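You operate a simulated robot arm through the tools that you are given. There is no shell and no other tool.

You are at the controls of a simulated robot arm. One attempt, no reset.

TASK
Drop the thick cream and grey rings through the narrowest window each fits, then count them.
Fine: try each in the 57 mm window first; leave them under the slotted frame; count them by moving the blue slider two on, to 3.

It is judged by the outcome, as a careful person would: the job done as asked, and still so three seconds after it is handed in. It fails if anything else is knocked over, pushed out of place, dropped, spilled or broken.

THE ROBOT
A 7-joint arm with a two-finger parallel gripper, fixed in place. Base frame: the origin is on the floor under the middle of its stand, x ahead of it, y to its left, z up; the work surface is at about z = 0.8. Lengths are in m, angles in degrees, forces in N, time in s.
It reaches about 1.372 m from its shoulder. Its first joint turns from -149.0 to 149.0 degrees. Payload 3.43 kg.
The TCP is the grasp point between the finger pads, 0.03 m short of the fingertips. In the tool frame z runs along the fingers and y along their closing line. Largest opening 0.094 m; finger width 0.028, thickness 0.01; the body of the gripper, 0.05 by 0.096 m, starts 0.055 m behind the TCP.
Orientation is that of the tool frame in the base frame, as a unit quaternion [w, x, y, z]. With the fingers straight down and closing along the base's y, the tool's x points along the base's -x, its y along +y and its z along -z.

THE INTERFACE
- The arm moves only by the tool jog_arm. Its argument "rows" is a list of rows, each an object of numbers (a shift or turn left out is 0, a gripper value left out holds the last): "tx", "ty", "tz": the shift along the tool's x, y, z in m; "ax", "ay", "az": the turn, a rotation vector about the tool's x, y, z in degrees; "grip": the finger opening in m, from 0 to 0.094. In form: [{"tx": .., "ty": .., "tz": .., "ax": .., "ay": .., "az": .., "grip": ..}, ...]. A call has 1 to 20 rows; each row is the pose to reach, as a shift and turn from the pose commanded when the call began, along the tool's axes at that moment. Rows are played at 5 a second. More than 0.05 m and 8.6 degrees between two rows, or a gripper value outside its range, and nothing of the call is played. A pose out of reach is approached as far as the arm can. The call stops where the force on the tool passes 50 N (or 10 N more than at its start, if that is more) or the arm is blocked; 0.2 s more then pass. The fingers move at their own pace (about 0.045 m/s each) and stop on an object; they squeeze with about 21 N. The grip force told is the motor's: it shows also when the fingers shut on nothing. Time passes only in rows, and 0.2 s behind the last, so rows that repeat a pose let the fingers close. It gives the time, the measured TCP pose, the force on the tool (base axes), the opening and the grip force at its end, in the units of the frame above (readings bear some noise), with the torque about the TCP (base axes, N m) and any sound that the robot's microphone picked up.
- Cameras (640 x 400 px; columns grow to the right, rows downward): "scene" is fixed at [0.2194, 0.4979, 1.5186]; the picture's right is [0.21, -0.98, 0.00], its down [-0.91, -0.20, -0.36] and it looks along [0.35, 0.08, -0.93] (base axes); focal length 234 px, centre (320, 200). "wrist" rides on the gripper at [0.076, 0.014, -0.102] in the tool frame; the picture's right is [-0.18, 0.98, 0.00], its down [-0.75, -0.14, -0.64] and it looks along [-0.63, -0.12, 0.77] (tool axes); focal length 243 px, centre (320, 200). There is no depth. A picture from a camera that has moved, and an enlarged one, comes with that camera's place and axes in the base frame and with its lens.
- get_image(camera): a new picture of that camera. The clock stands still meanwhile.
- zoom(camera, box): a new picture of the part [left, top, right, bottom] of that camera's present view, enlarged. The clock stands still meanwhile.
- finish_job(): hands the job in; it is judged then, once.

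Places have to be worked out from the pictures, the camera data and where the tool is seen. Open the gripper and draw the arm clear of the work before you hand the job in, unless the task says otherwise.

The tools are called after ">>>" as a command line: name --argument value ..., lists and objects as JSON in quotes. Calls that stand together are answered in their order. jog_arm: Moves the arm, as the interface text tells. Its arguments: {"type":"object","properties":{"rows":{"type":"array"}},"required":["rows"]} The other tools are called the same way: get_image (camera) takes a picture; zoom (camera, box) takes an enlarged picture of a part of a camera's view; finish_job () hands the job in.

At the start:

```text
clock: 0.0
position: [0.6096, 0.7772, 1.1076]
orientation: [0.0, 0.0, 1.0, 0.0]
wrist_force: [-0.5, -0.3, -0.2]
moment: [0.03, 0.0, 0.0]
width: 0.0939
gripper_force: 0.1
```

scene: 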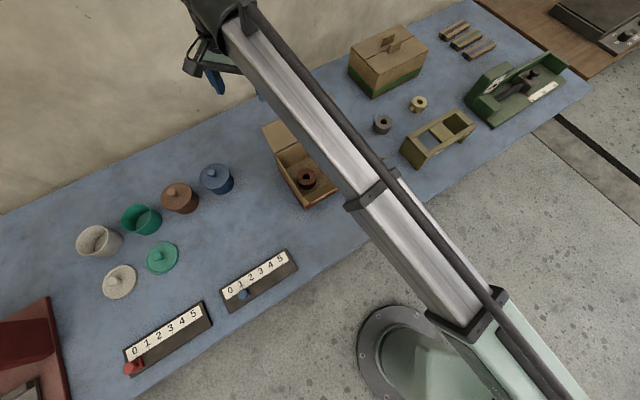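
wrist: 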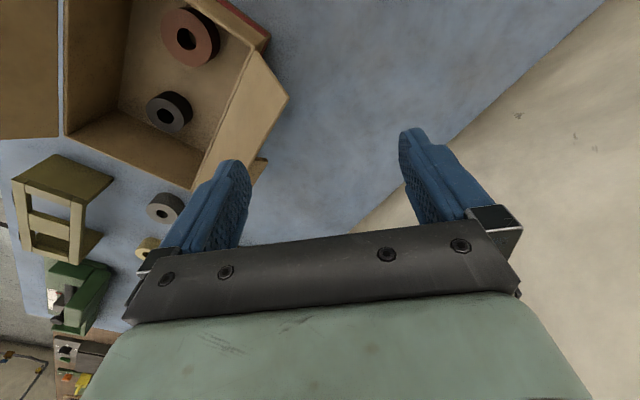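

I start by looking more closely at the scene: the frame, rings and slider rail.

>>> zoom --camera "scene" --box '[340, 60, 500, 180]'

>>> zoom --camera "scene" --box '[200, 220, 320, 320]'

>>> zoom --camera "wrist" --box '[0, 0, 320, 280]'

```text
3.33 times, centred on (420, 120) of scene
camera zoom: at [0.2194, 0.4979, 1.5186], right [0.21, -0.98, 0.0], down [-0.91, -0.2, -0.36], along [0.35, 0.08, -0.93], focal length 781 px, centre (-13, 467)
```

zoom: 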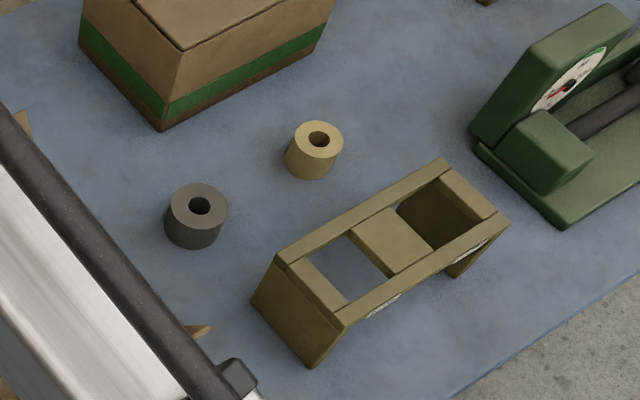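

```text
4.00 times, centred on (260, 270) of scene
camera zoom: at [0.2194, 0.4979, 1.5186], right [0.21, -0.98, 0.0], down [-0.91, -0.2, -0.36], along [0.35, 0.08, -0.93], focal length 937 px, centre (560, -80)
```

zoom: 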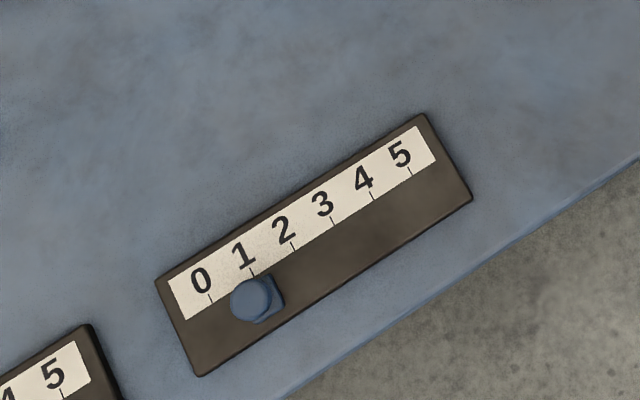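

```text
1.43 times, centred on (160, 140) of wrist
camera zoom: at [0.5362, 0.7902, 1.2107], right [0.18, 0.98, 0.0], down [0.75, -0.14, 0.64], along [0.63, -0.12, -0.77], focal length 347 px, centre (549, 286)
```

zoom: 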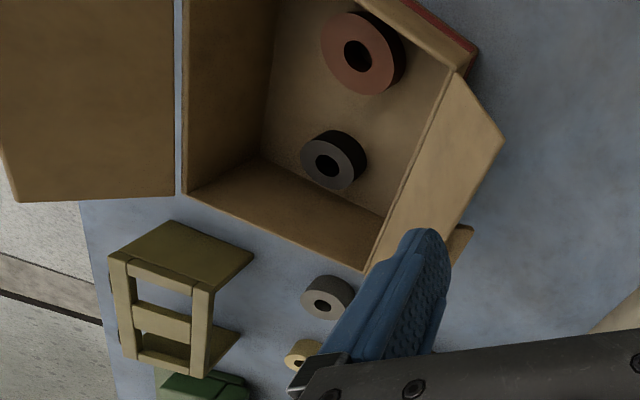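

The task rings appear to be the tall cream one near (0.93, 0.27) and the tall grey one near (0.82, 0.39). The frame is around (0.75, 0.2), about 0.085 m high. I move the wrist camera that way, high up, for a closer look.

>>> jog_arm --rows '[{"tx": 0.006, "ty": -0.04, "tz": -0.006}, {"tx": 0.012, "ty": -0.08, "tz": -0.012}, {"tx": 0.018, "ty": -0.12, "tz": -0.018}, {"tx": 0.024, "ty": -0.16, "tz": -0.024}, {"tx": 0.03, "ty": -0.2, "tz": -0.03}, {"tx": 0.036, "ty": -0.24, "tz": -0.036}, {"tx": 0.042, "ty": -0.28, "tz": -0.042}, {"tx": 0.048, "ty": -0.32, "tz": -0.042}, {"tx": 0.054, "ty": -0.36, "tz": -0.042}, {"tx": 0.06, "ty": -0.4, "tz": -0.042}, {"tx": 0.06, "ty": -0.44, "tz": -0.042}, {"tx": 0.06, "ty": -0.46, "tz": -0.042}]'

```text
clock: 2.6
position: [0.5663, 0.329, 1.1103]
orientation: [0.015, -0.001, 1.0, 0.009]
wrist_force: [0.2, 0.3, -0.6]
moment: [0.03, 0.02, 0.02]
width: 0.0941
gripper_force: 0.1
out of reach, approached as far as the arm can: row 7, 8, 9, 10, 11, 12
```

The arm stopped slightly short of the pose I asked for, at (0.566, 0.329, 1.110). I take pictures from here.

>>> get_image --camera "wrist"

>>> get_image --camera "scene"

```text
taken
camera wrist: at [0.4889, 0.3408, 1.2111], right [0.18, 0.98, 0.02], down [0.73, -0.15, 0.66], along [0.65, -0.1, -0.75], focal length 243 px, centre (320, 200)
```

wrist: 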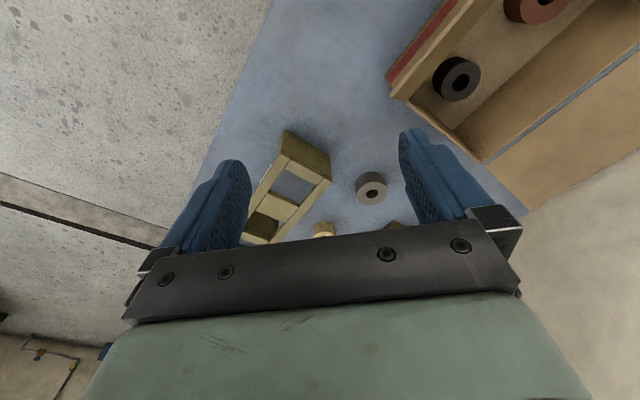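

```text
taken
```

scene: 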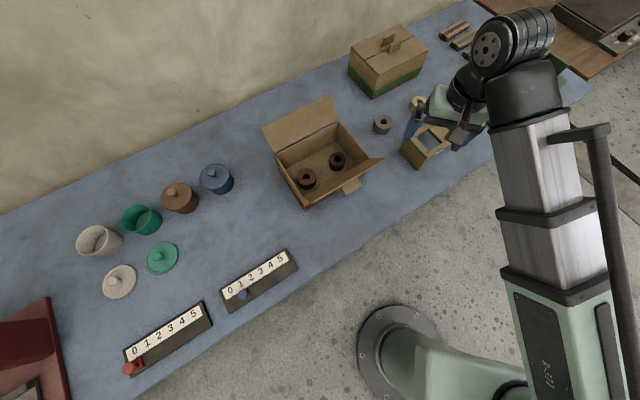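

The wrist view is upside down: its top is near the robot and the gripper covers the far side. I move forward in x so the rings and frame come into the clear part of the view.

>>> jog_arm --rows '[{"tx": -0.04, "ty": 0.01, "tz": 0.0}, {"tx": -0.08, "ty": 0.02, "tz": 0.0}, {"tx": -0.12, "ty": 0.03, "tz": 0.0}, {"tx": -0.16, "ty": 0.03, "tz": 0.0}, {"tx": -0.2, "ty": 0.03, "tz": 0.0}, {"tx": -0.2, "ty": 0.03, "tz": 0.0}]'

>>> get_image --camera "wrist"

```text
clock: 4.0
position: [0.7687, 0.3589, 1.1104]
orientation: [0.0, 0.0, 1.0, 0.0]
wrist_force: [0.2, 0.9, -0.7]
moment: [-0.01, -0.04, -0.02]
width: 0.094
gripper_force: 0.1
```

```text
taken
camera wrist: at [0.6936, 0.3724, 1.2135], right [0.18, 0.98, 0.0], down [0.75, -0.14, 0.64], along [0.63, -0.12, -0.77], focal length 243 px, centre (320, 200)
```

wrist: 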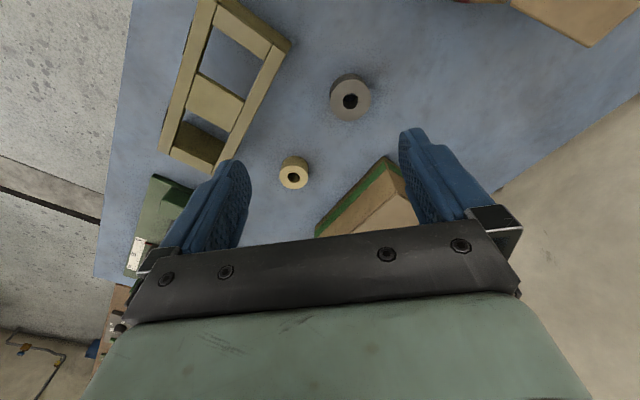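

Good view of both rings and the frame. I zoom in for accurate positions and dimensions.

>>> zoom --camera "wrist" --box '[260, 60, 400, 200]'

>>> zoom --camera "wrist" --box '[120, 0, 320, 190]'

>>> zoom --camera "scene" --box '[250, 80, 400, 220]'

```text
2.86 times, centred on (330, 130) of wrist
camera zoom: at [0.6936, 0.3724, 1.2135], right [0.18, 0.98, 0.0], down [0.75, -0.14, 0.64], along [0.63, -0.12, -0.77], focal length 693 px, centre (291, 400)
```

zoom: 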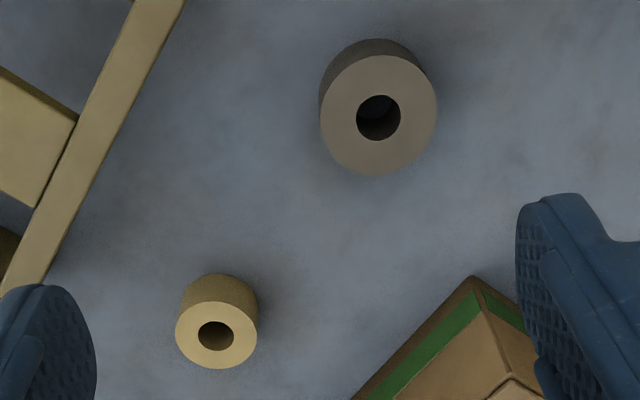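

```text
2.11 times, centred on (220, 95) of wrist
camera zoom: at [0.6936, 0.3724, 1.2135], right [0.18, 0.98, 0.0], down [0.75, -0.14, 0.64], along [0.63, -0.12, -0.77], focal length 511 px, centre (530, 421)
```

zoom: 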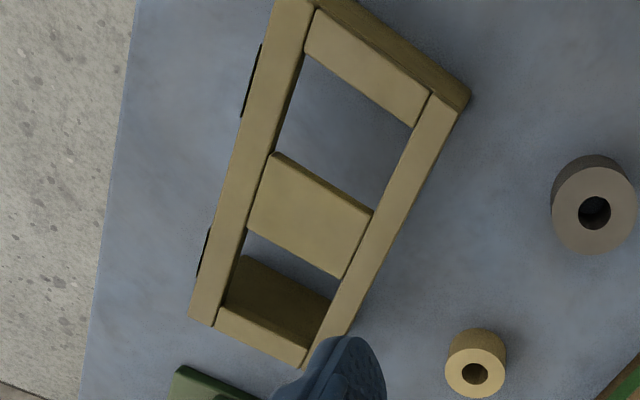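

```text
2.86 times, centred on (325, 150) of scene
camera zoom: at [0.2194, 0.4979, 1.5186], right [0.21, -0.98, 0.0], down [-0.91, -0.2, -0.36], along [0.35, 0.08, -0.93], focal length 669 px, centre (306, 343)
```

zoom: 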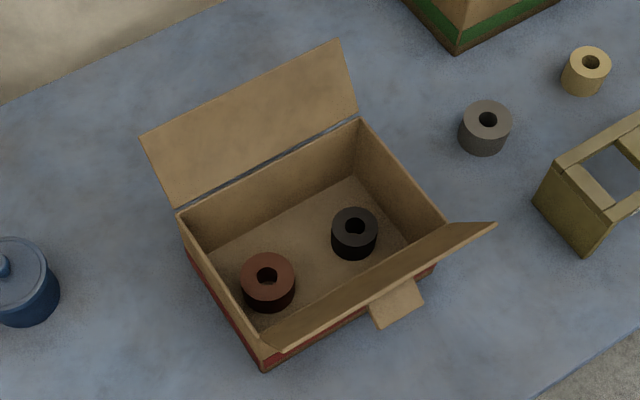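

The cream ring measures about 53 mm and the grey about 60 mm. The near window is about 57 mm along the frame and the far one about 66 mm. I check the labels through the scene camera.

>>> zoom --camera "scene" --box '[395, 105, 485, 175]'

>>> zoom --camera "scene" --box '[220, 245, 310, 315]'

```text
5.71 times, centred on (440, 140) of scene
camera zoom: at [0.2194, 0.4979, 1.5186], right [0.21, -0.98, 0.0], down [-0.91, -0.2, -0.36], along [0.35, 0.08, -0.93], focal length 1338 px, centre (-366, 543)
```

zoom: 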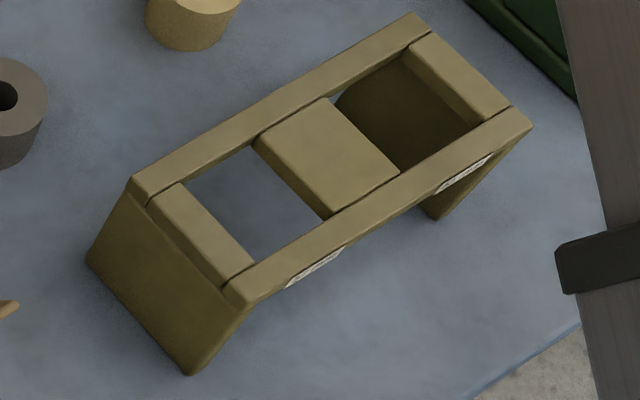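

```text
5.71 times, centred on (265, 280) of scene
camera zoom: at [0.2194, 0.4979, 1.5186], right [0.21, -0.98, 0.0], down [-0.91, -0.2, -0.36], along [0.35, 0.08, -0.93], focal length 1338 px, centre (634, -257)
```

zoom: 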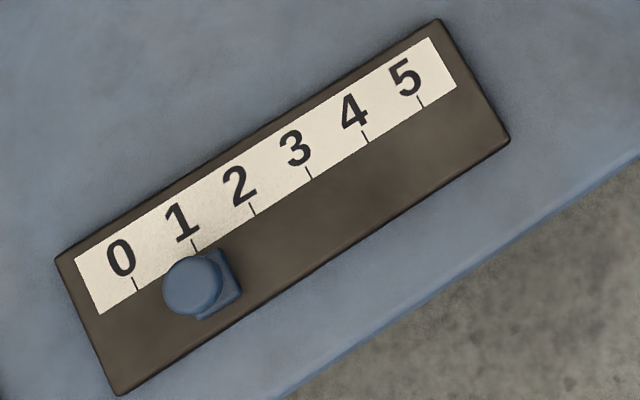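

Window 1 (nearest the robot) is the narrower, about 57 mm. I yaw the tool 45° to line up with the frame and come in above it for a precise measurement.

>>> jog_arm --rows '[{"tx": 0.0015, "ty": -0.02, "tz": 0.015, "az": 7.5}, {"tx": 0.003, "ty": -0.04, "tz": 0.03, "az": 15}, {"tx": 0.0045, "ty": -0.06, "tz": 0.045, "az": 22.5}, {"tx": 0.006, "ty": -0.08, "tz": 0.06, "az": 30}, {"tx": 0.0075, "ty": -0.1, "tz": 0.075, "az": 37.5}, {"tx": 0.0087, "ty": -0.124, "tz": 0.09, "az": 45}, {"tx": 0.0087, "ty": -0.124, "tz": 0.09, "az": 45}]'

>>> get_image --camera "wrist"

```text
clock: 5.6
position: [0.7584, 0.2331, 1.0209]
orientation: [0.0, 0.383, 0.924, 0.0]
wrist_force: [1.0, 0.3, -1.2]
moment: [0.0, 0.0, 0.03]
width: 0.0939
gripper_force: 0.0
```

```text
taken
camera wrist: at [0.7162, 0.2963, 1.1245], right [0.83, 0.56, 0.0], down [0.43, -0.63, 0.64], along [0.36, -0.53, -0.77], focal length 243 px, centre (320, 200)
```

wrist: 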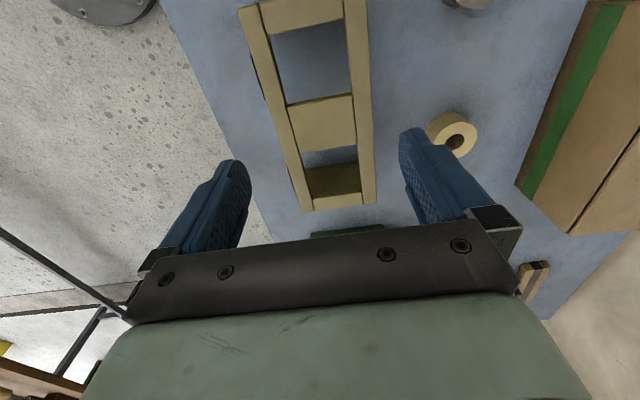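

The frame now appears nearly aligned with the view. I zoom on it for accurate window corners.

>>> zoom --camera "wrist" --box '[230, 0, 390, 110]'

>>> zoom --camera "wrist" --box '[250, 110, 410, 220]'

>>> zoom --camera "wrist" --box '[400, 80, 500, 160]'

```text
3.64 times, centred on (310, 55) of wrist
camera zoom: at [0.7162, 0.2963, 1.1245], right [0.83, 0.56, 0.0], down [0.43, -0.63, 0.64], along [0.36, -0.53, -0.77], focal length 882 px, centre (356, 727)
```

zoom: 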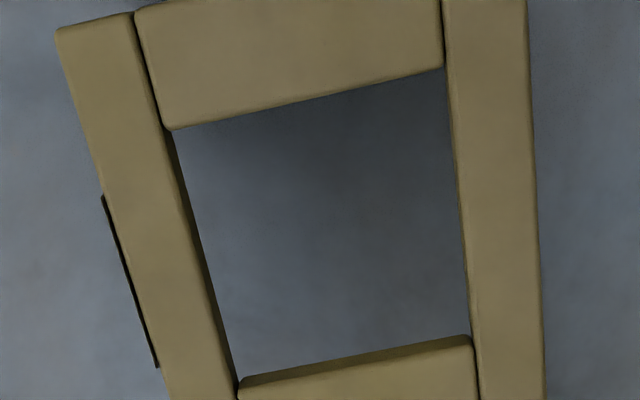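

```text
3.64 times, centred on (330, 165) of wrist
camera zoom: at [0.7162, 0.2963, 1.1245], right [0.83, 0.56, 0.0], down [0.43, -0.63, 0.64], along [0.36, -0.53, -0.77], focal length 882 px, centre (284, 327)
```

zoom: 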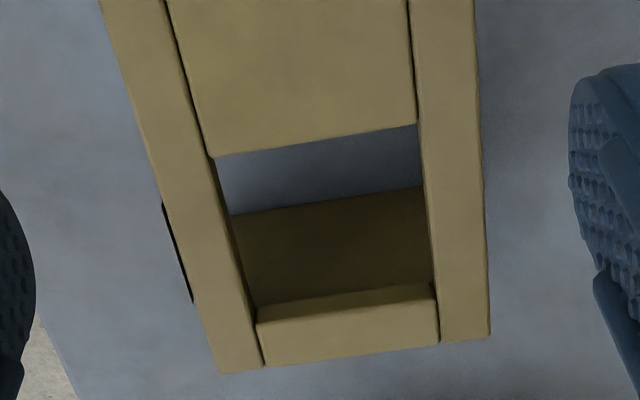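

```text
5.00 times, centred on (450, 120) of wrist
camera zoom: at [0.7162, 0.2963, 1.1245], right [0.83, 0.56, 0.0], down [0.43, -0.63, 0.64], along [0.36, -0.53, -0.77], focal length 1213 px, centre (-330, 600)
```

zoom: 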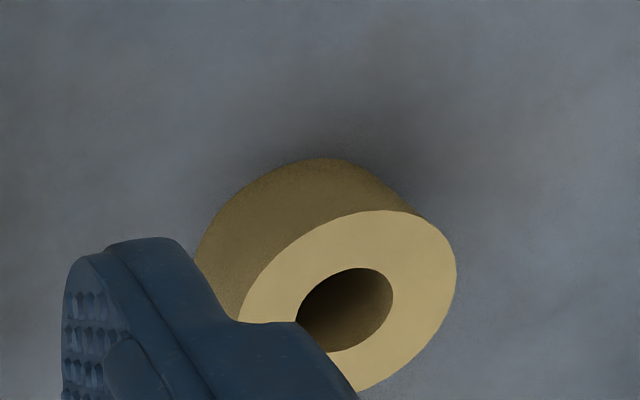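

The frame is square to the tool now. Window 1 is about 57 × 62 mm and window 2 about 64 × 62 mm, with the top near z 0.888. I move above the cream ring at about (0.939, 0.278), keeping this yaw, and look before grasping.

>>> jog_arm --rows '[{"tx": -0.02, "ty": 0.032}, {"tx": -0.04, "ty": 0.064}, {"tx": -0.06, "ty": 0.096}, {"tx": -0.08, "ty": 0.128}, {"tx": -0.096, "ty": 0.1595, "tz": 0.02}, {"tx": -0.096, "ty": 0.1595, "tz": 0.05}, {"tx": -0.096, "ty": 0.1595, "tz": 0.08}, {"tx": -0.096, "ty": 0.1595, "tz": 0.08}]'

>>> get_image --camera "wrist"

>>> get_image --camera "scene"

```text
clock: 7.4
position: [0.939, 0.2791, 0.9424]
orientation: [0.0, 0.383, 0.924, -0.001]
wrist_force: [0.3, -0.2, -0.3]
moment: [0.0, 0.01, -0.01]
width: 0.0941
gripper_force: 0.1
```

```text
taken
camera wrist: at [0.8981, 0.3421, 1.0452], right [0.83, 0.56, 0.0], down [0.43, -0.63, 0.64], along [0.36, -0.53, -0.77], focal length 243 px, centre (320, 200)
```

wrist: 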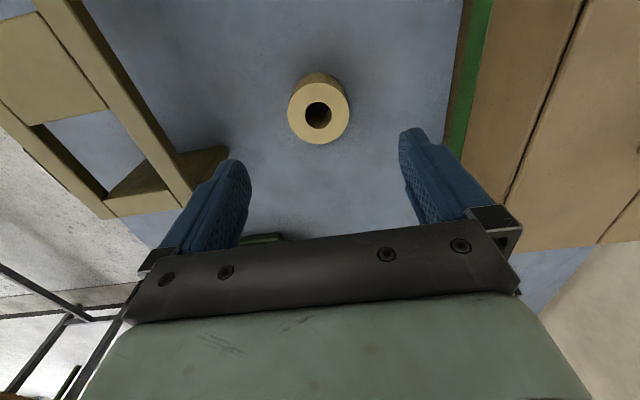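

```text
taken
```

scene: 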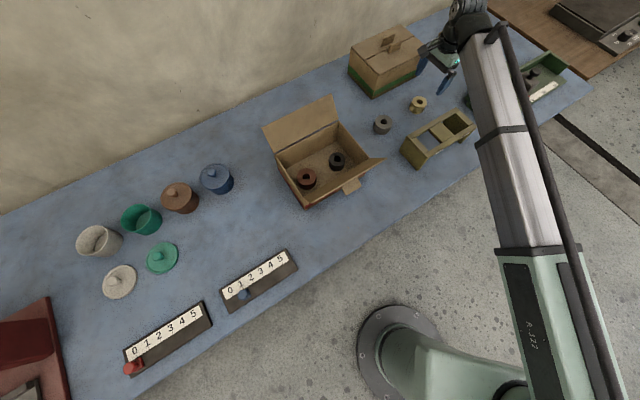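

>>> zoom --camera "wrist" --box '[270, 60, 370, 160]'

```text
4.00 times, centred on (320, 110) of wrist
camera zoom: at [0.8981, 0.3421, 1.0452], right [0.83, 0.56, 0.0], down [0.43, -0.63, 0.64], along [0.36, -0.53, -0.77], focal length 970 px, centre (320, 560)
```

zoom: 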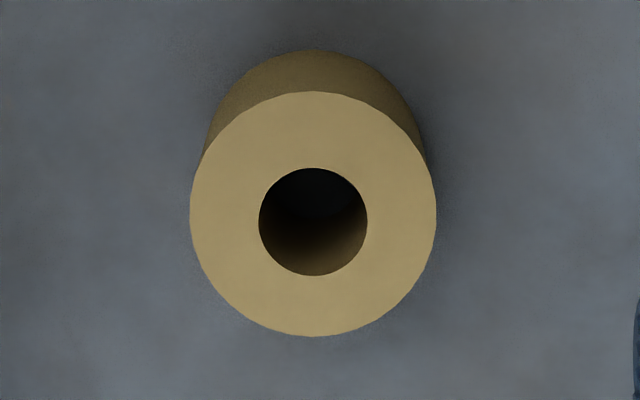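

The ring is about 52.5 mm across and 38 mm tall, nearly centred under the TCP (off by about 1.4 mm and −1.2 mm in tool x and y). I correct that and descend to take hold of its upper 13 mm.

>>> jog_arm --rows '[{"tx": 0.0014, "ty": -0.0012, "tz": 0.02}, {"tx": 0.0014, "ty": -0.0012, "tz": 0.04}, {"tx": 0.0014, "ty": -0.0012, "tz": 0.06}, {"tx": 0.0014, "ty": -0.0012, "tz": 0.075}, {"tx": 0.0014, "ty": -0.0012, "tz": 0.0875}, {"tx": 0.0014, "ty": -0.0012, "tz": 0.0875}]'

>>> get_image --camera "wrist"

```text
clock: 8.8
position: [0.9385, 0.2797, 0.8543]
orientation: [0.0, 0.383, 0.924, 0.001]
wrist_force: [-0.4, 0.6, -0.2]
moment: [0.01, 0.0, 0.04]
width: 0.094
gripper_force: 0.0
```

```text
taken
camera wrist: at [0.8958, 0.3426, 0.9575], right [0.83, 0.56, 0.0], down [0.43, -0.63, 0.64], along [0.36, -0.53, -0.77], focal length 243 px, centre (320, 200)
```

wrist: 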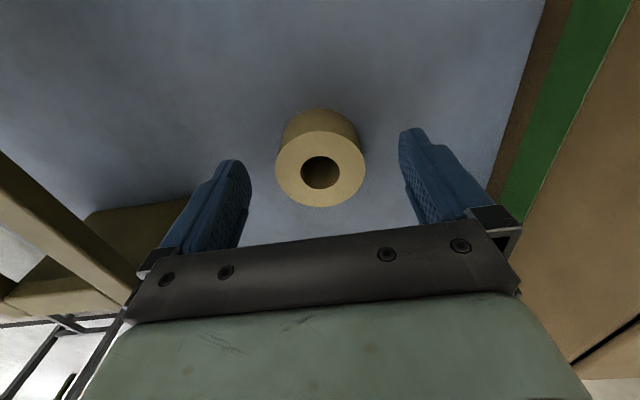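

The ring sits centred between the fingers. I close on it, holding the pose.

>>> jog_arm --rows '[{"grip": 0.06}, {"grip": 0.04}, {"grip": 0.04}, {"grip": 0.04}, {"grip": 0.04}]'

```text
clock: 10.0
position: [0.9375, 0.2786, 0.8545]
orientation: [0.0, 0.383, 0.924, 0.0]
wrist_force: [0.1, -0.7, -0.2]
moment: [-0.03, 0.03, -0.04]
width: 0.0529
gripper_force: 20.8
```

Gripped at 52.9 mm, so it should fit the 57 mm window. I lift straight up 12 cm and carry it above window 1, centred near (0.7377, 0.2544).

>>> jog_arm --rows '[{"tz": -0.02}, {"tz": -0.06}, {"tz": -0.1}, {"tz": -0.13}, {"tx": 0.02, "ty": -0.026, "tz": -0.13}, {"tx": 0.042, "ty": -0.054, "tz": -0.13}, {"tx": 0.064, "ty": -0.082, "tz": -0.13}, {"tx": 0.086, "ty": -0.11, "tz": -0.13}, {"tx": 0.108, "ty": -0.138, "tz": -0.13}, {"tx": 0.1254, "ty": -0.1602, "tz": -0.13}, {"tx": 0.1254, "ty": -0.1602, "tz": -0.13}, {"tx": 0.1254, "ty": -0.1602, "tz": -0.13}]'

>>> get_image --camera "wrist"

>>> zoom --camera "scene" --box '[370, 70, 500, 180]'

```text
clock: 12.6
position: [0.7375, 0.2546, 0.9839]
orientation: [0.0, 0.383, 0.924, 0.001]
wrist_force: [0.2, -0.6, -0.9]
moment: [0.02, 0.02, -0.02]
width: 0.0529
gripper_force: 20.3
```

```text
taken
camera wrist: at [0.6939, 0.3175, 1.0859], right [0.83, 0.56, 0.0], down [0.43, -0.63, 0.64], along [0.36, -0.53, -0.77], focal length 243 px, centre (320, 200)
```

wrist: 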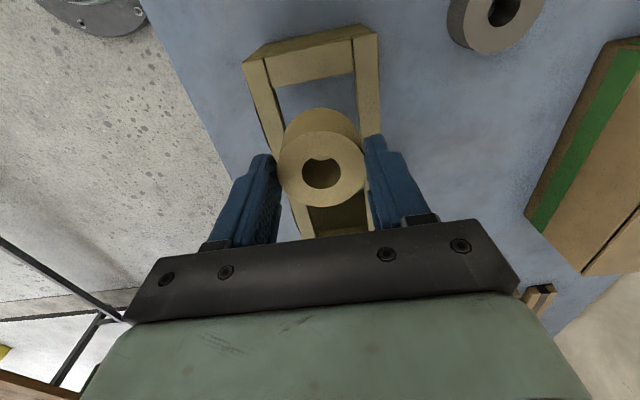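

```text
3.64 times, centred on (435, 125) of scene
camera zoom: at [0.2194, 0.4979, 1.5186], right [0.21, -0.98, 0.0], down [-0.91, -0.2, -0.36], along [0.35, 0.08, -0.93], focal length 852 px, centre (-98, 473)
```

zoom: 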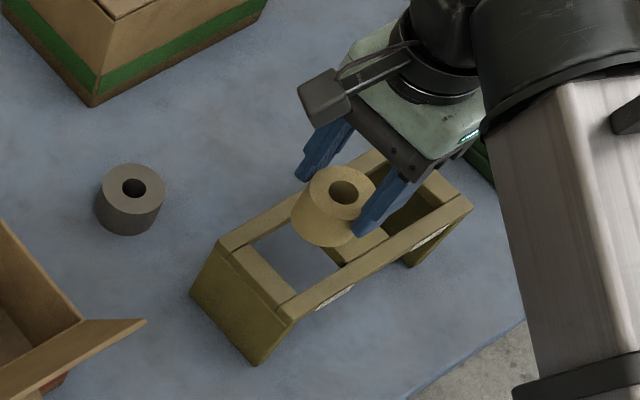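

The cream ring hangs above the window. I zoom in to check the frame position from this viewpoint.

>>> zoom --camera "wrist" --box '[230, 20, 390, 130]'

>>> zoom --camera "wrist" --box '[240, 110, 400, 220]'

```text
3.64 times, centred on (310, 75) of wrist
camera zoom: at [0.6939, 0.3175, 1.0859], right [0.83, 0.56, 0.0], down [0.43, -0.63, 0.64], along [0.36, -0.53, -0.77], focal length 882 px, centre (356, 654)
```

zoom: 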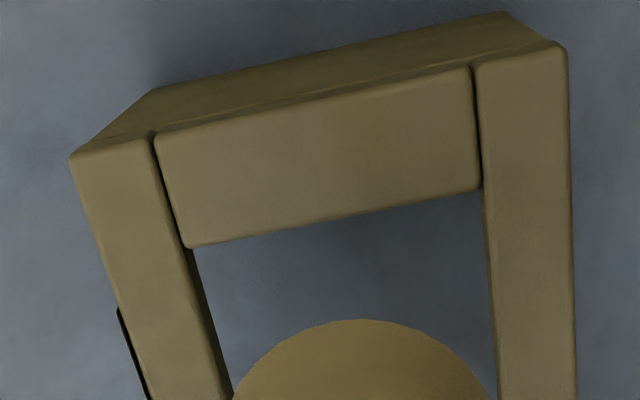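

```text
3.64 times, centred on (320, 165) of wrist
camera zoom: at [0.6939, 0.3175, 1.0859], right [0.83, 0.56, 0.0], down [0.43, -0.63, 0.64], along [0.36, -0.53, -0.77], focal length 882 px, centre (320, 327)
```

zoom: 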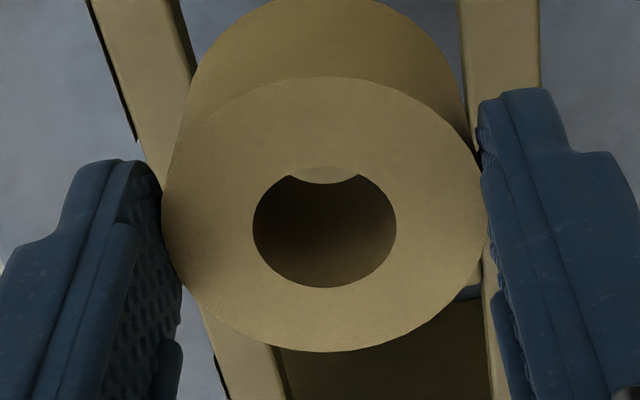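

The camera check puts the ring within 1 mm of the window centre, and the frame top at z ≈ 0.886. I lower it slowly to the rim and then a little way in, watching the force.

>>> jog_arm --rows '[{"tx": -0.0005, "ty": -0.0005, "tz": 0.015}, {"tx": -0.0005, "ty": -0.0005, "tz": 0.03}, {"tx": -0.0005, "ty": -0.0005, "tz": 0.036}, {"tx": -0.0005, "ty": -0.0005, "tz": 0.04}, {"tx": -0.0005, "ty": -0.0005, "tz": 0.043}, {"tx": -0.0005, "ty": -0.0005, "tz": 0.046}, {"tx": -0.0005, "ty": -0.0005, "tz": 0.049}, {"tx": -0.0005, "ty": -0.0005, "tz": 0.051}]'

>>> get_image --camera "wrist"

>>> zoom --camera "scene" --box '[390, 85, 490, 175]'

```text
clock: 14.4
position: [0.7349, 0.2543, 0.9346]
orientation: [-0.001, 0.382, 0.924, 0.001]
wrist_force: [-9.9, 10.5, 19.8]
moment: [-0.01, 0.09, 0.02]
width: 0.0531
gripper_force: 20.7
```

```text
taken
camera wrist: at [0.6937, 0.3174, 1.0369], right [0.82, 0.57, 0.0], down [0.43, -0.63, 0.64], along [0.36, -0.53, -0.77], focal length 243 px, centre (320, 200)
```

wrist: 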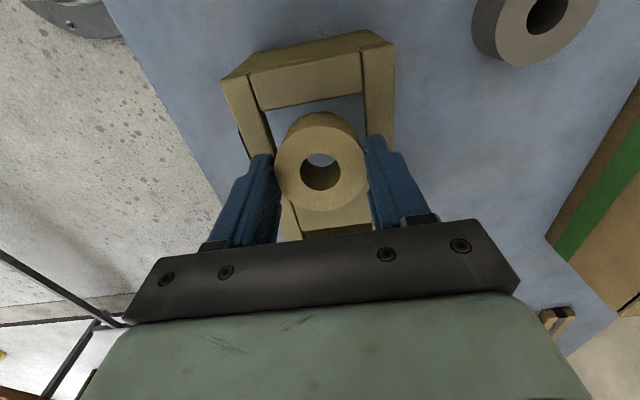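

```text
4.44 times, centred on (440, 130) of scene
camera zoom: at [0.2194, 0.4979, 1.5186], right [0.21, -0.98, 0.0], down [-0.91, -0.2, -0.36], along [0.35, 0.08, -0.93], focal length 1041 px, centre (-213, 511)
```

zoom: 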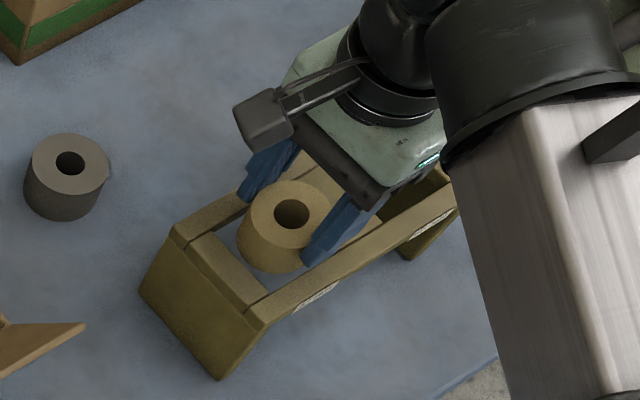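

Contact reads 20 N up plus a push back toward the near bar, so the ring is riding on the middle bar's edge. I back off a few millimetres and look at the gaps.

>>> jog_arm --rows '[{"tz": -0.003}, {"tz": -0.006}, {"tz": -0.006}]'

>>> zoom --camera "wrist" --box '[220, 20, 400, 140]'

>>> zoom --camera "wrist" --box '[240, 110, 400, 220]'

>>> zoom --camera "scene" --box '[410, 100, 480, 160]'

```text
clock: 15.2
position: [0.738, 0.253, 0.9405]
orientation: [0.0, 0.382, 0.924, 0.0]
wrist_force: [-0.2, -0.1, -1.1]
moment: [-0.02, 0.04, -0.02]
width: 0.053
gripper_force: 20.9
```

```text
3.33 times, centred on (310, 80) of wrist
camera zoom: at [0.6953, 0.3165, 1.0421], right [0.83, 0.56, 0.0], down [0.43, -0.63, 0.64], along [0.36, -0.53, -0.77], focal length 809 px, centre (353, 600)
```

zoom: 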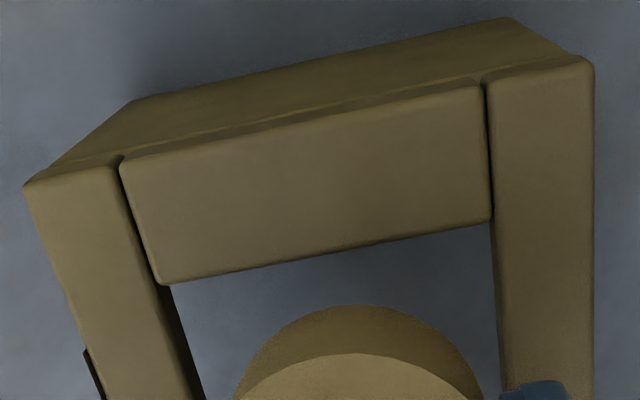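

```text
3.64 times, centred on (320, 165) of wrist
camera zoom: at [0.6953, 0.3165, 1.0421], right [0.83, 0.56, 0.0], down [0.43, -0.63, 0.64], along [0.36, -0.53, -0.77], focal length 882 px, centre (320, 327)
```

zoom: 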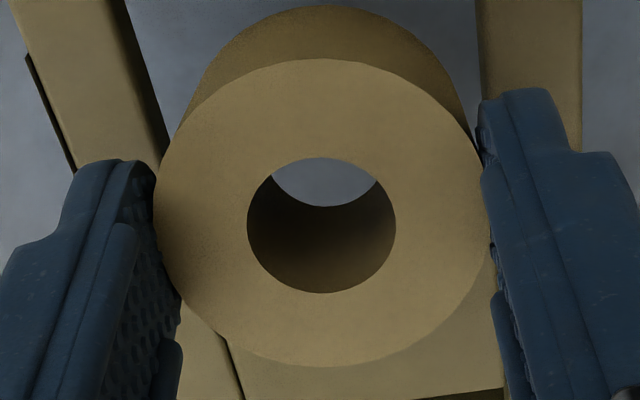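

```text
6.67 times, centred on (445, 130) of scene
camera zoom: at [0.2194, 0.4979, 1.5186], right [0.21, -0.98, 0.0], down [-0.91, -0.2, -0.36], along [0.35, 0.08, -0.93], focal length 1562 px, centre (-513, 667)
```

zoom: 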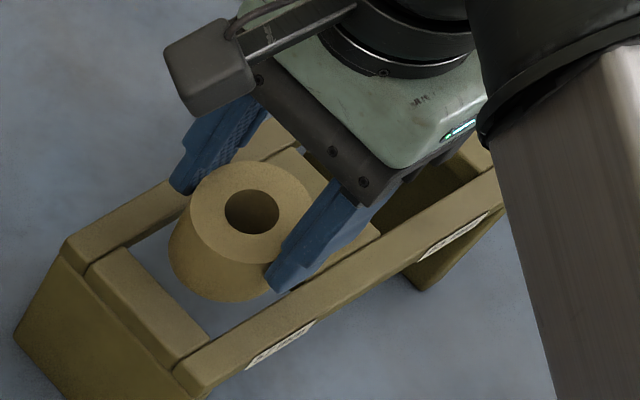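

The contact tilted the ring about 6–8° and pushed it slightly up in the grip. From this view it was about 1.8 mm too far toward the middle bar. I carry it back to its free spot on the table to set it flat and regrasp, then use this closer measurement.

>>> jog_arm --rows '[{"tz": -0.02}, {"tz": -0.045}, {"tx": -0.022, "ty": 0.028, "tz": -0.045}, {"tx": -0.044, "ty": 0.056, "tz": -0.045}, {"tx": -0.066, "ty": 0.084, "tz": -0.045}, {"tx": -0.088, "ty": 0.112, "tz": -0.045}, {"tx": -0.11, "ty": 0.14, "tz": -0.045}, {"tx": -0.125, "ty": 0.1607, "tz": -0.045}, {"tx": -0.125, "ty": 0.1607, "tz": -0.01}, {"tx": -0.125, "ty": 0.1607, "tz": 0.03}, {"tx": -0.125, "ty": 0.1607, "tz": 0.06}, {"tx": -0.125, "ty": 0.1607, "tz": 0.073}, {"tx": -0.125, "ty": 0.1607, "tz": 0.078}, {"tx": -0.125, "ty": 0.1607, "tz": 0.078}]'

>>> get_image --camera "wrist"

>>> zoom --camera "scene" --box '[380, 70, 480, 160]'

```text
clock: 18.2
position: [0.9381, 0.277, 0.8626]
orientation: [0.0, 0.382, 0.924, 0.0]
wrist_force: [-1.3, 1.0, -0.4]
moment: [0.0, 0.0, 0.01]
width: 0.0526
gripper_force: 21.0
```

```text
taken
camera wrist: at [0.8969, 0.3412, 0.9647], right [0.83, 0.56, 0.0], down [0.43, -0.63, 0.64], along [0.36, -0.53, -0.77], focal length 243 px, centre (320, 200)
```

wrist: 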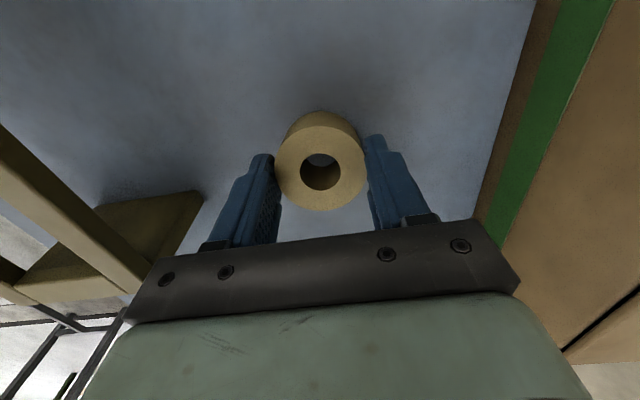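

```text
4.44 times, centred on (430, 115) of scene
camera zoom: at [0.2194, 0.4979, 1.5186], right [0.21, -0.98, 0.0], down [-0.91, -0.2, -0.36], along [0.35, 0.08, -0.93], focal length 1041 px, centre (-169, 578)
```

zoom: 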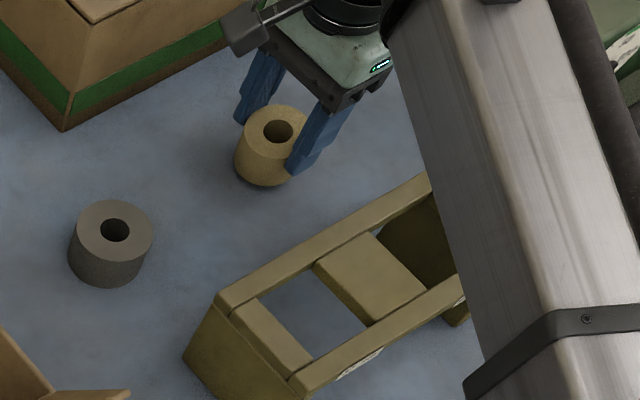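

Now just above the table. I press down gently to square the ring, a millimetre or so per row.

>>> jog_arm --rows '[{"tz": 0.002}, {"tz": 0.004}, {"tz": 0.005}, {"tz": 0.006}, {"tz": 0.007}, {"tz": 0.008}]'

```text
clock: 19.6
position: [0.9389, 0.2778, 0.8537]
orientation: [0.0, 0.382, 0.924, 0.0]
wrist_force: [-0.4, -0.7, 5.4]
moment: [0.09, 0.07, 0.02]
width: 0.0527
gripper_force: 20.8
```

Light contact at 5 N. I continue a few millimetres more so the ring settles flat.

>>> jog_arm --rows '[{"tz": 0.001}, {"tz": 0.002}, {"tz": 0.003}, {"tz": 0.003}]'

>>> zoom --camera "wrist" --box '[240, 90, 400, 220]'

```text
clock: 20.6
position: [0.9385, 0.2778, 0.8523]
orientation: [0.001, 0.383, 0.924, 0.0]
wrist_force: [6.7, -3.4, 20.7]
moment: [0.13, -0.04, -0.01]
width: 0.053
gripper_force: 21.3
```

```text
3.08 times, centred on (320, 155) of wrist
camera zoom: at [0.8967, 0.3416, 0.9545], right [0.83, 0.56, 0.0], down [0.43, -0.63, 0.64], along [0.36, -0.53, -0.77], focal length 746 px, centre (320, 338)
```

zoom: 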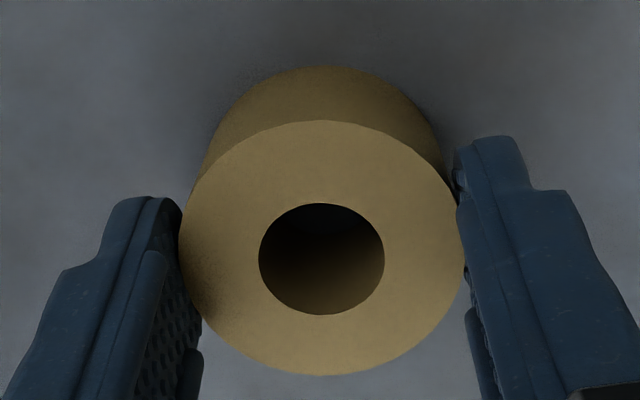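

Ring is pressed flat (20 N). I open partway and raise slightly to let it stand free, then check.

>>> jog_arm --rows '[{"tz": -0.001, "grip": 0.056}, {"tz": -0.002, "grip": 0.062}, {"tz": -0.002, "grip": 0.07}, {"tz": -0.002, "grip": 0.075}, {"tz": -0.002, "grip": 0.075}]'

>>> zoom --camera "wrist" --box '[240, 90, 400, 220]'

```text
clock: 21.8
position: [0.9384, 0.2776, 0.8528]
orientation: [0.001, 0.383, 0.924, 0.0]
wrist_force: [0.4, 0.4, -0.1]
moment: [0.0, -0.01, 0.01]
width: 0.0752
gripper_force: 0.1
```

```text
3.08 times, centred on (320, 155) of wrist
camera zoom: at [0.8966, 0.3415, 0.9559], right [0.83, 0.56, 0.0], down [0.43, -0.63, 0.64], along [0.36, -0.53, -0.77], focal length 746 px, centre (320, 338)
```

zoom: 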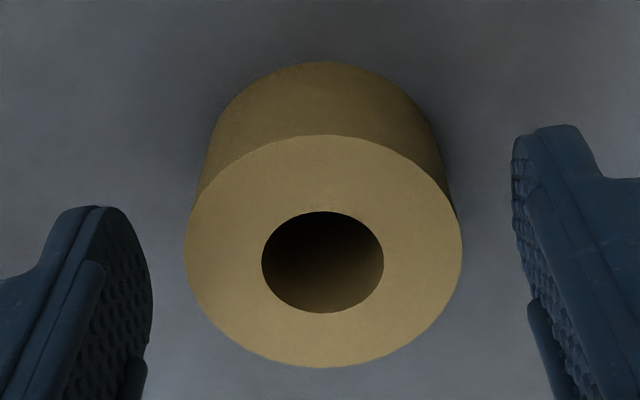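

The ring stands flat. Correcting for perspective with the bore centre, it sits about 2.5 mm beyond the TCP along the frame's long axis, which explains the earlier contact. I shift by that amount and regrip.

>>> jog_arm --rows '[{"tx": -0.0025, "grip": 0.075}, {"tx": -0.0025, "grip": 0.075}, {"tx": -0.0025, "grip": 0.06}, {"tx": -0.0025, "grip": 0.04}, {"tx": -0.0025, "grip": 0.04}, {"tx": -0.0025, "grip": 0.04}, {"tx": -0.0025, "grip": 0.04}]'

>>> zoom --camera "wrist" --box '[240, 90, 400, 220]'

```text
clock: 23.4
position: [0.9406, 0.2758, 0.8534]
orientation: [0.0, 0.383, 0.924, 0.0]
wrist_force: [1.3, -0.1, 0.4]
moment: [0.05, -0.06, -0.01]
width: 0.0533
gripper_force: 21.0
```

```text
3.08 times, centred on (320, 155) of wrist
camera zoom: at [0.8979, 0.3397, 0.9561], right [0.83, 0.56, 0.0], down [0.43, -0.63, 0.64], along [0.36, -0.53, -0.77], focal length 746 px, centre (320, 338)
```

zoom: 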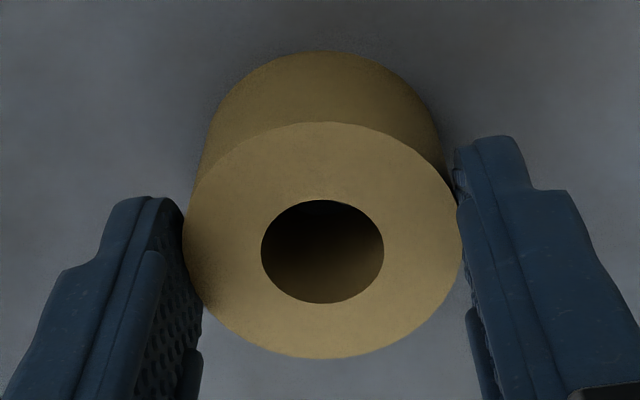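

Ring is now centred in the hand. I lift and carry it to window 1, stopping about 10 mm above the frame to re-measure.

>>> jog_arm --rows '[{"tz": -0.02}, {"tz": -0.06}, {"tz": -0.1}, {"tz": -0.12}, {"tx": 0.021, "ty": -0.026, "tz": -0.12}, {"tx": 0.043, "ty": -0.054, "tz": -0.12}, {"tx": 0.065, "ty": -0.082, "tz": -0.12}, {"tx": 0.087, "ty": -0.11, "tz": -0.12}, {"tx": 0.11, "ty": -0.138, "tz": -0.12}, {"tx": 0.1293, "ty": -0.1609, "tz": -0.12}, {"tx": 0.1293, "ty": -0.1609, "tz": -0.11}, {"tx": 0.1293, "ty": -0.1609, "tz": -0.1}, {"tx": 0.1293, "ty": -0.1609, "tz": -0.1}]'

>>> zoom --camera "wrist" --box '[220, 20, 400, 140]'

>>> zoom --camera "wrist" --box '[240, 90, 400, 220]'

```text
clock: 26.2
position: [0.7346, 0.2543, 0.9512]
orientation: [0.0, 0.383, 0.924, 0.0]
wrist_force: [0.2, 0.0, -0.9]
moment: [0.02, 0.01, 0.0]
width: 0.0531
gripper_force: 21.2
```

```text
3.33 times, centred on (310, 80) of wrist
camera zoom: at [0.6931, 0.3179, 1.0549], right [0.83, 0.56, 0.0], down [0.43, -0.63, 0.64], along [0.36, -0.53, -0.77], focal length 809 px, centre (353, 600)
```

zoom: 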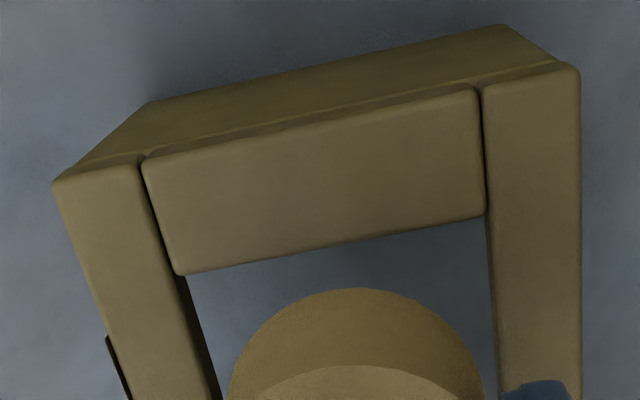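

```text
3.08 times, centred on (320, 155) of wrist
camera zoom: at [0.6931, 0.3179, 1.0549], right [0.83, 0.56, 0.0], down [0.43, -0.63, 0.64], along [0.36, -0.53, -0.77], focal length 746 px, centre (320, 338)
```

zoom: 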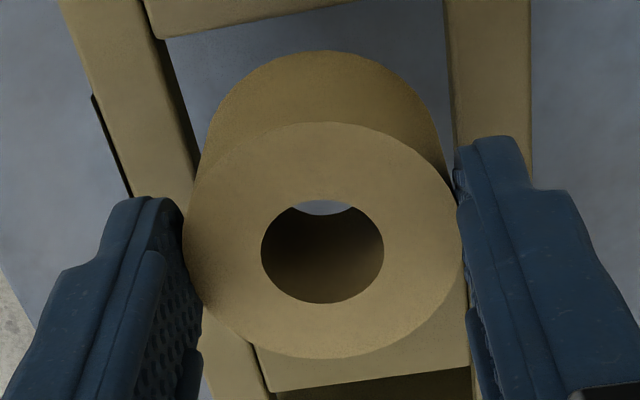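

Window and ring centres now agree within about 1 mm on both axes. I lower slowly into the window.

>>> jog_arm --rows '[{"tz": 0.004}, {"tz": 0.008}, {"tz": 0.01}, {"tz": 0.012}, {"tz": 0.014}, {"tz": 0.016}, {"tz": 0.016}]'

```text
clock: 27.8
position: [0.7355, 0.2541, 0.9359]
orientation: [0.001, 0.382, 0.924, 0.0]
wrist_force: [0.0, 0.4, -0.5]
moment: [-0.02, 0.0, 0.01]
width: 0.0529
gripper_force: 20.6
```

No contact and the ring bottom should be at about 0.882, just inside the rim. I continue down gently.

>>> jog_arm --rows '[{"tz": 0.002}, {"tz": 0.004}, {"tz": 0.006}, {"tz": 0.008}, {"tz": 0.01}, {"tz": 0.012}, {"tz": 0.013}, {"tz": 0.013}]'

>>> zoom --camera "wrist" --box '[220, 20, 420, 220]'

>>> zoom --camera "scene" --box '[390, 85, 490, 175]'

```text
clock: 29.6
position: [0.7354, 0.2546, 0.9241]
orientation: [0.0, 0.382, 0.924, -0.001]
wrist_force: [0.3, 0.1, -1.3]
moment: [-0.02, -0.01, 0.01]
width: 0.0531
gripper_force: 21.4
```

```text
2.00 times, centred on (320, 120) of wrist
camera zoom: at [0.6926, 0.3174, 1.0259], right [0.83, 0.56, 0.0], down [0.43, -0.63, 0.64], along [0.36, -0.53, -0.77], focal length 485 px, centre (320, 360)
```

zoom: 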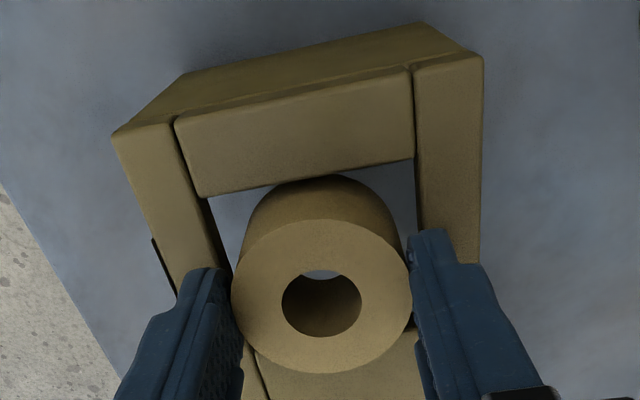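

```text
4.44 times, centred on (440, 130) of scene
camera zoom: at [0.2194, 0.4979, 1.5186], right [0.21, -0.98, 0.0], down [-0.91, -0.2, -0.36], along [0.35, 0.08, -0.93], focal length 1041 px, centre (-213, 511)
```

zoom: 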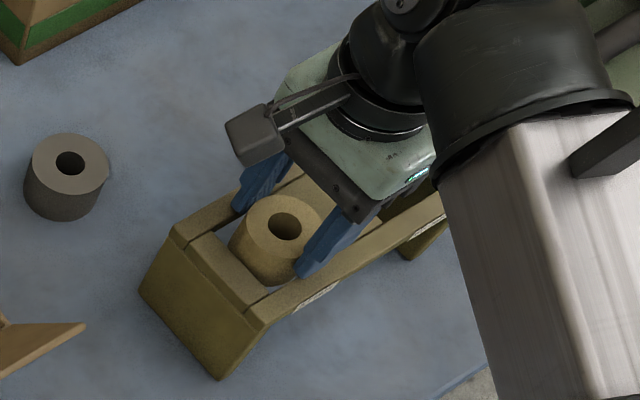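

The ring is about 16 mm inside the 57 mm window with no contact force. I release it there, with the fingertips still above the rails.

>>> jog_arm --rows '[{"grip": 0.075}, {"grip": 0.09}, {"grip": 0.09}, {"grip": 0.09}, {"grip": 0.09}]'

>>> zoom --camera "wrist" --box '[220, 20, 420, 220]'

>>> zoom --camera "scene" --box '[390, 85, 490, 175]'

```text
clock: 30.8
position: [0.7341, 0.254, 0.923]
orientation: [0.0, 0.382, 0.924, 0.0]
wrist_force: [0.7, -0.3, 1.1]
moment: [0.01, 0.01, 0.01]
width: 0.09
gripper_force: 0.2
```

```text
2.00 times, centred on (320, 120) of wrist
camera zoom: at [0.6926, 0.3174, 1.0259], right [0.83, 0.56, 0.0], down [0.43, -0.63, 0.64], along [0.36, -0.53, -0.77], focal length 485 px, centre (320, 360)
```

zoom: 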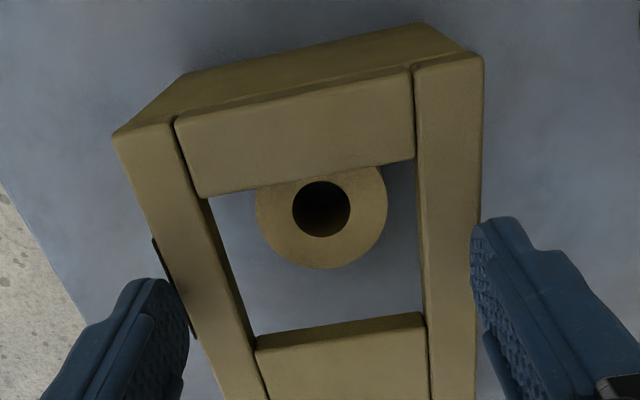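

```text
4.44 times, centred on (440, 130) of scene
camera zoom: at [0.2194, 0.4979, 1.5186], right [0.21, -0.98, 0.0], down [-0.91, -0.2, -0.36], along [0.35, 0.08, -0.93], focal length 1041 px, centre (-213, 511)
```

zoom: 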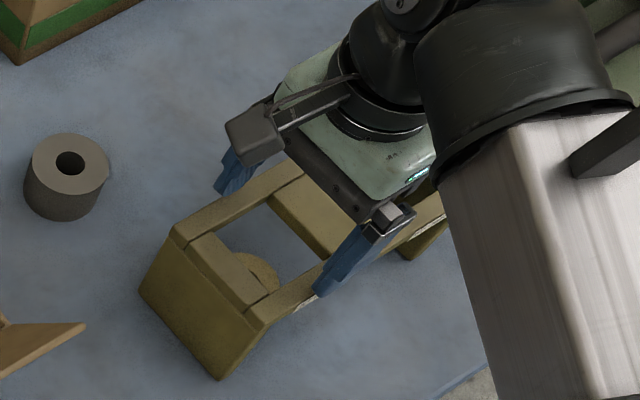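

The cream ring dropped through and stands flat under the frame, and the frame hasn't moved. I go up and over to the grey ring near (0.819, 0.396) to look at it.

>>> jog_arm --rows '[{"tz": -0.03, "grip": 0.094}, {"tz": -0.06}, {"tx": 0.008, "ty": 0.032, "tz": -0.06}, {"tx": 0.016, "ty": 0.064, "tz": -0.06}, {"tx": 0.024, "ty": 0.096, "tz": -0.06}, {"tx": 0.032, "ty": 0.128, "tz": -0.06}, {"tx": 0.0421, "ty": 0.159, "tz": -0.06}, {"tx": 0.0421, "ty": 0.159, "tz": -0.03}, {"tx": 0.0421, "ty": 0.159, "tz": -0.02}, {"tx": 0.0421, "ty": 0.159, "tz": -0.02}]'

>>> get_image --camera "wrist"

>>> zoom --camera "wrist" --box '[260, 60, 380, 160]'

```text
clock: 33.0
position: [0.8178, 0.3979, 0.9425]
orientation: [0.0, 0.383, 0.924, -0.001]
wrist_force: [-0.2, 0.9, 0.3]
moment: [0.02, -0.01, -0.02]
width: 0.0939
gripper_force: 0.2
```

```text
taken
camera wrist: at [0.7753, 0.4608, 1.0457], right [0.83, 0.56, 0.0], down [0.43, -0.63, 0.64], along [0.36, -0.53, -0.77], focal length 243 px, centre (320, 200)
```

wrist: 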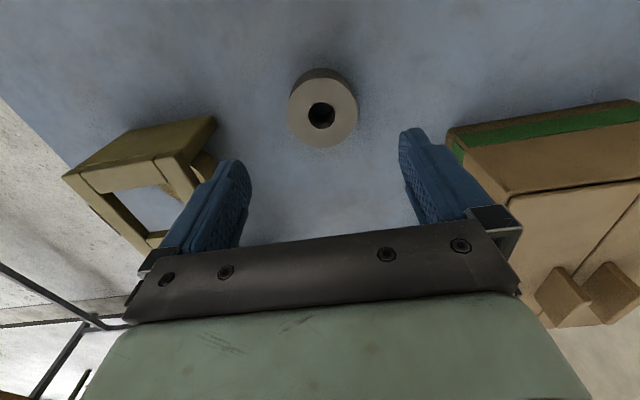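

```text
4.00 times, centred on (320, 110) of wrist
camera zoom: at [0.7753, 0.4608, 1.0457], right [0.83, 0.56, 0.0], down [0.43, -0.63, 0.64], along [0.36, -0.53, -0.77], focal length 970 px, centre (320, 560)
```

zoom: 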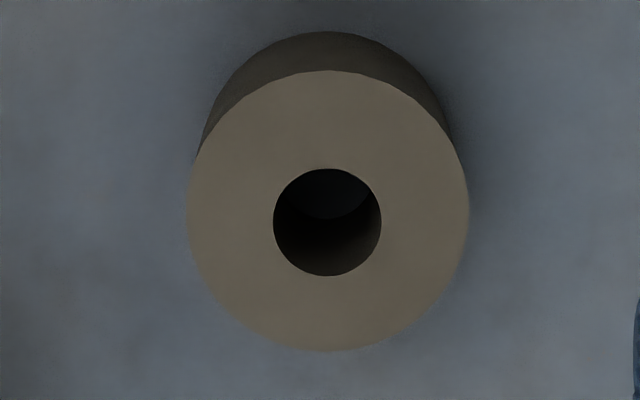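

The grey ring is about 60.4 mm by comparison with the cream. It is near centre, off by about 1 mm each way, so I correct and descend around it.

>>> jog_arm --rows '[{"tx": -0.001, "ty": 0.001, "tz": 0.025}, {"tx": -0.001, "ty": 0.001, "tz": 0.05}, {"tx": -0.001, "ty": 0.001, "tz": 0.07}, {"tx": -0.001, "ty": 0.001, "tz": 0.082}, {"tx": -0.001, "ty": 0.001, "tz": 0.0895}, {"tx": -0.001, "ty": 0.001, "tz": 0.0895}]'

>>> zoom --camera "wrist" --box '[240, 90, 400, 220]'

```text
clock: 34.4
position: [0.8177, 0.3969, 0.8532]
orientation: [0.0, 0.383, 0.924, 0.0]
wrist_force: [0.5, 0.1, -0.2]
moment: [-0.03, 0.0, -0.02]
width: 0.094
gripper_force: 0.0
```

```text
3.08 times, centred on (320, 155) of wrist
camera zoom: at [0.7765, 0.4609, 0.9566], right [0.83, 0.56, 0.0], down [0.43, -0.63, 0.64], along [0.36, -0.53, -0.77], focal length 746 px, centre (320, 338)
```

zoom: 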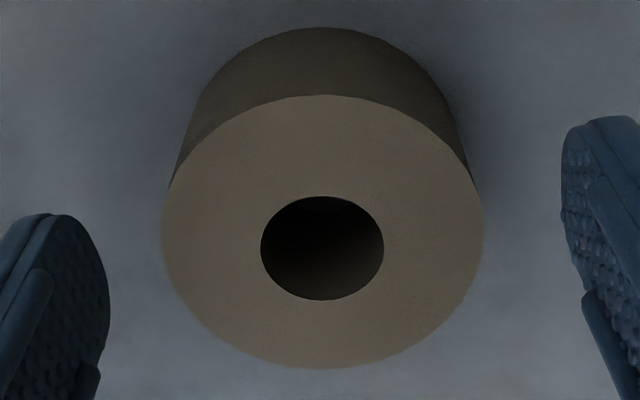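

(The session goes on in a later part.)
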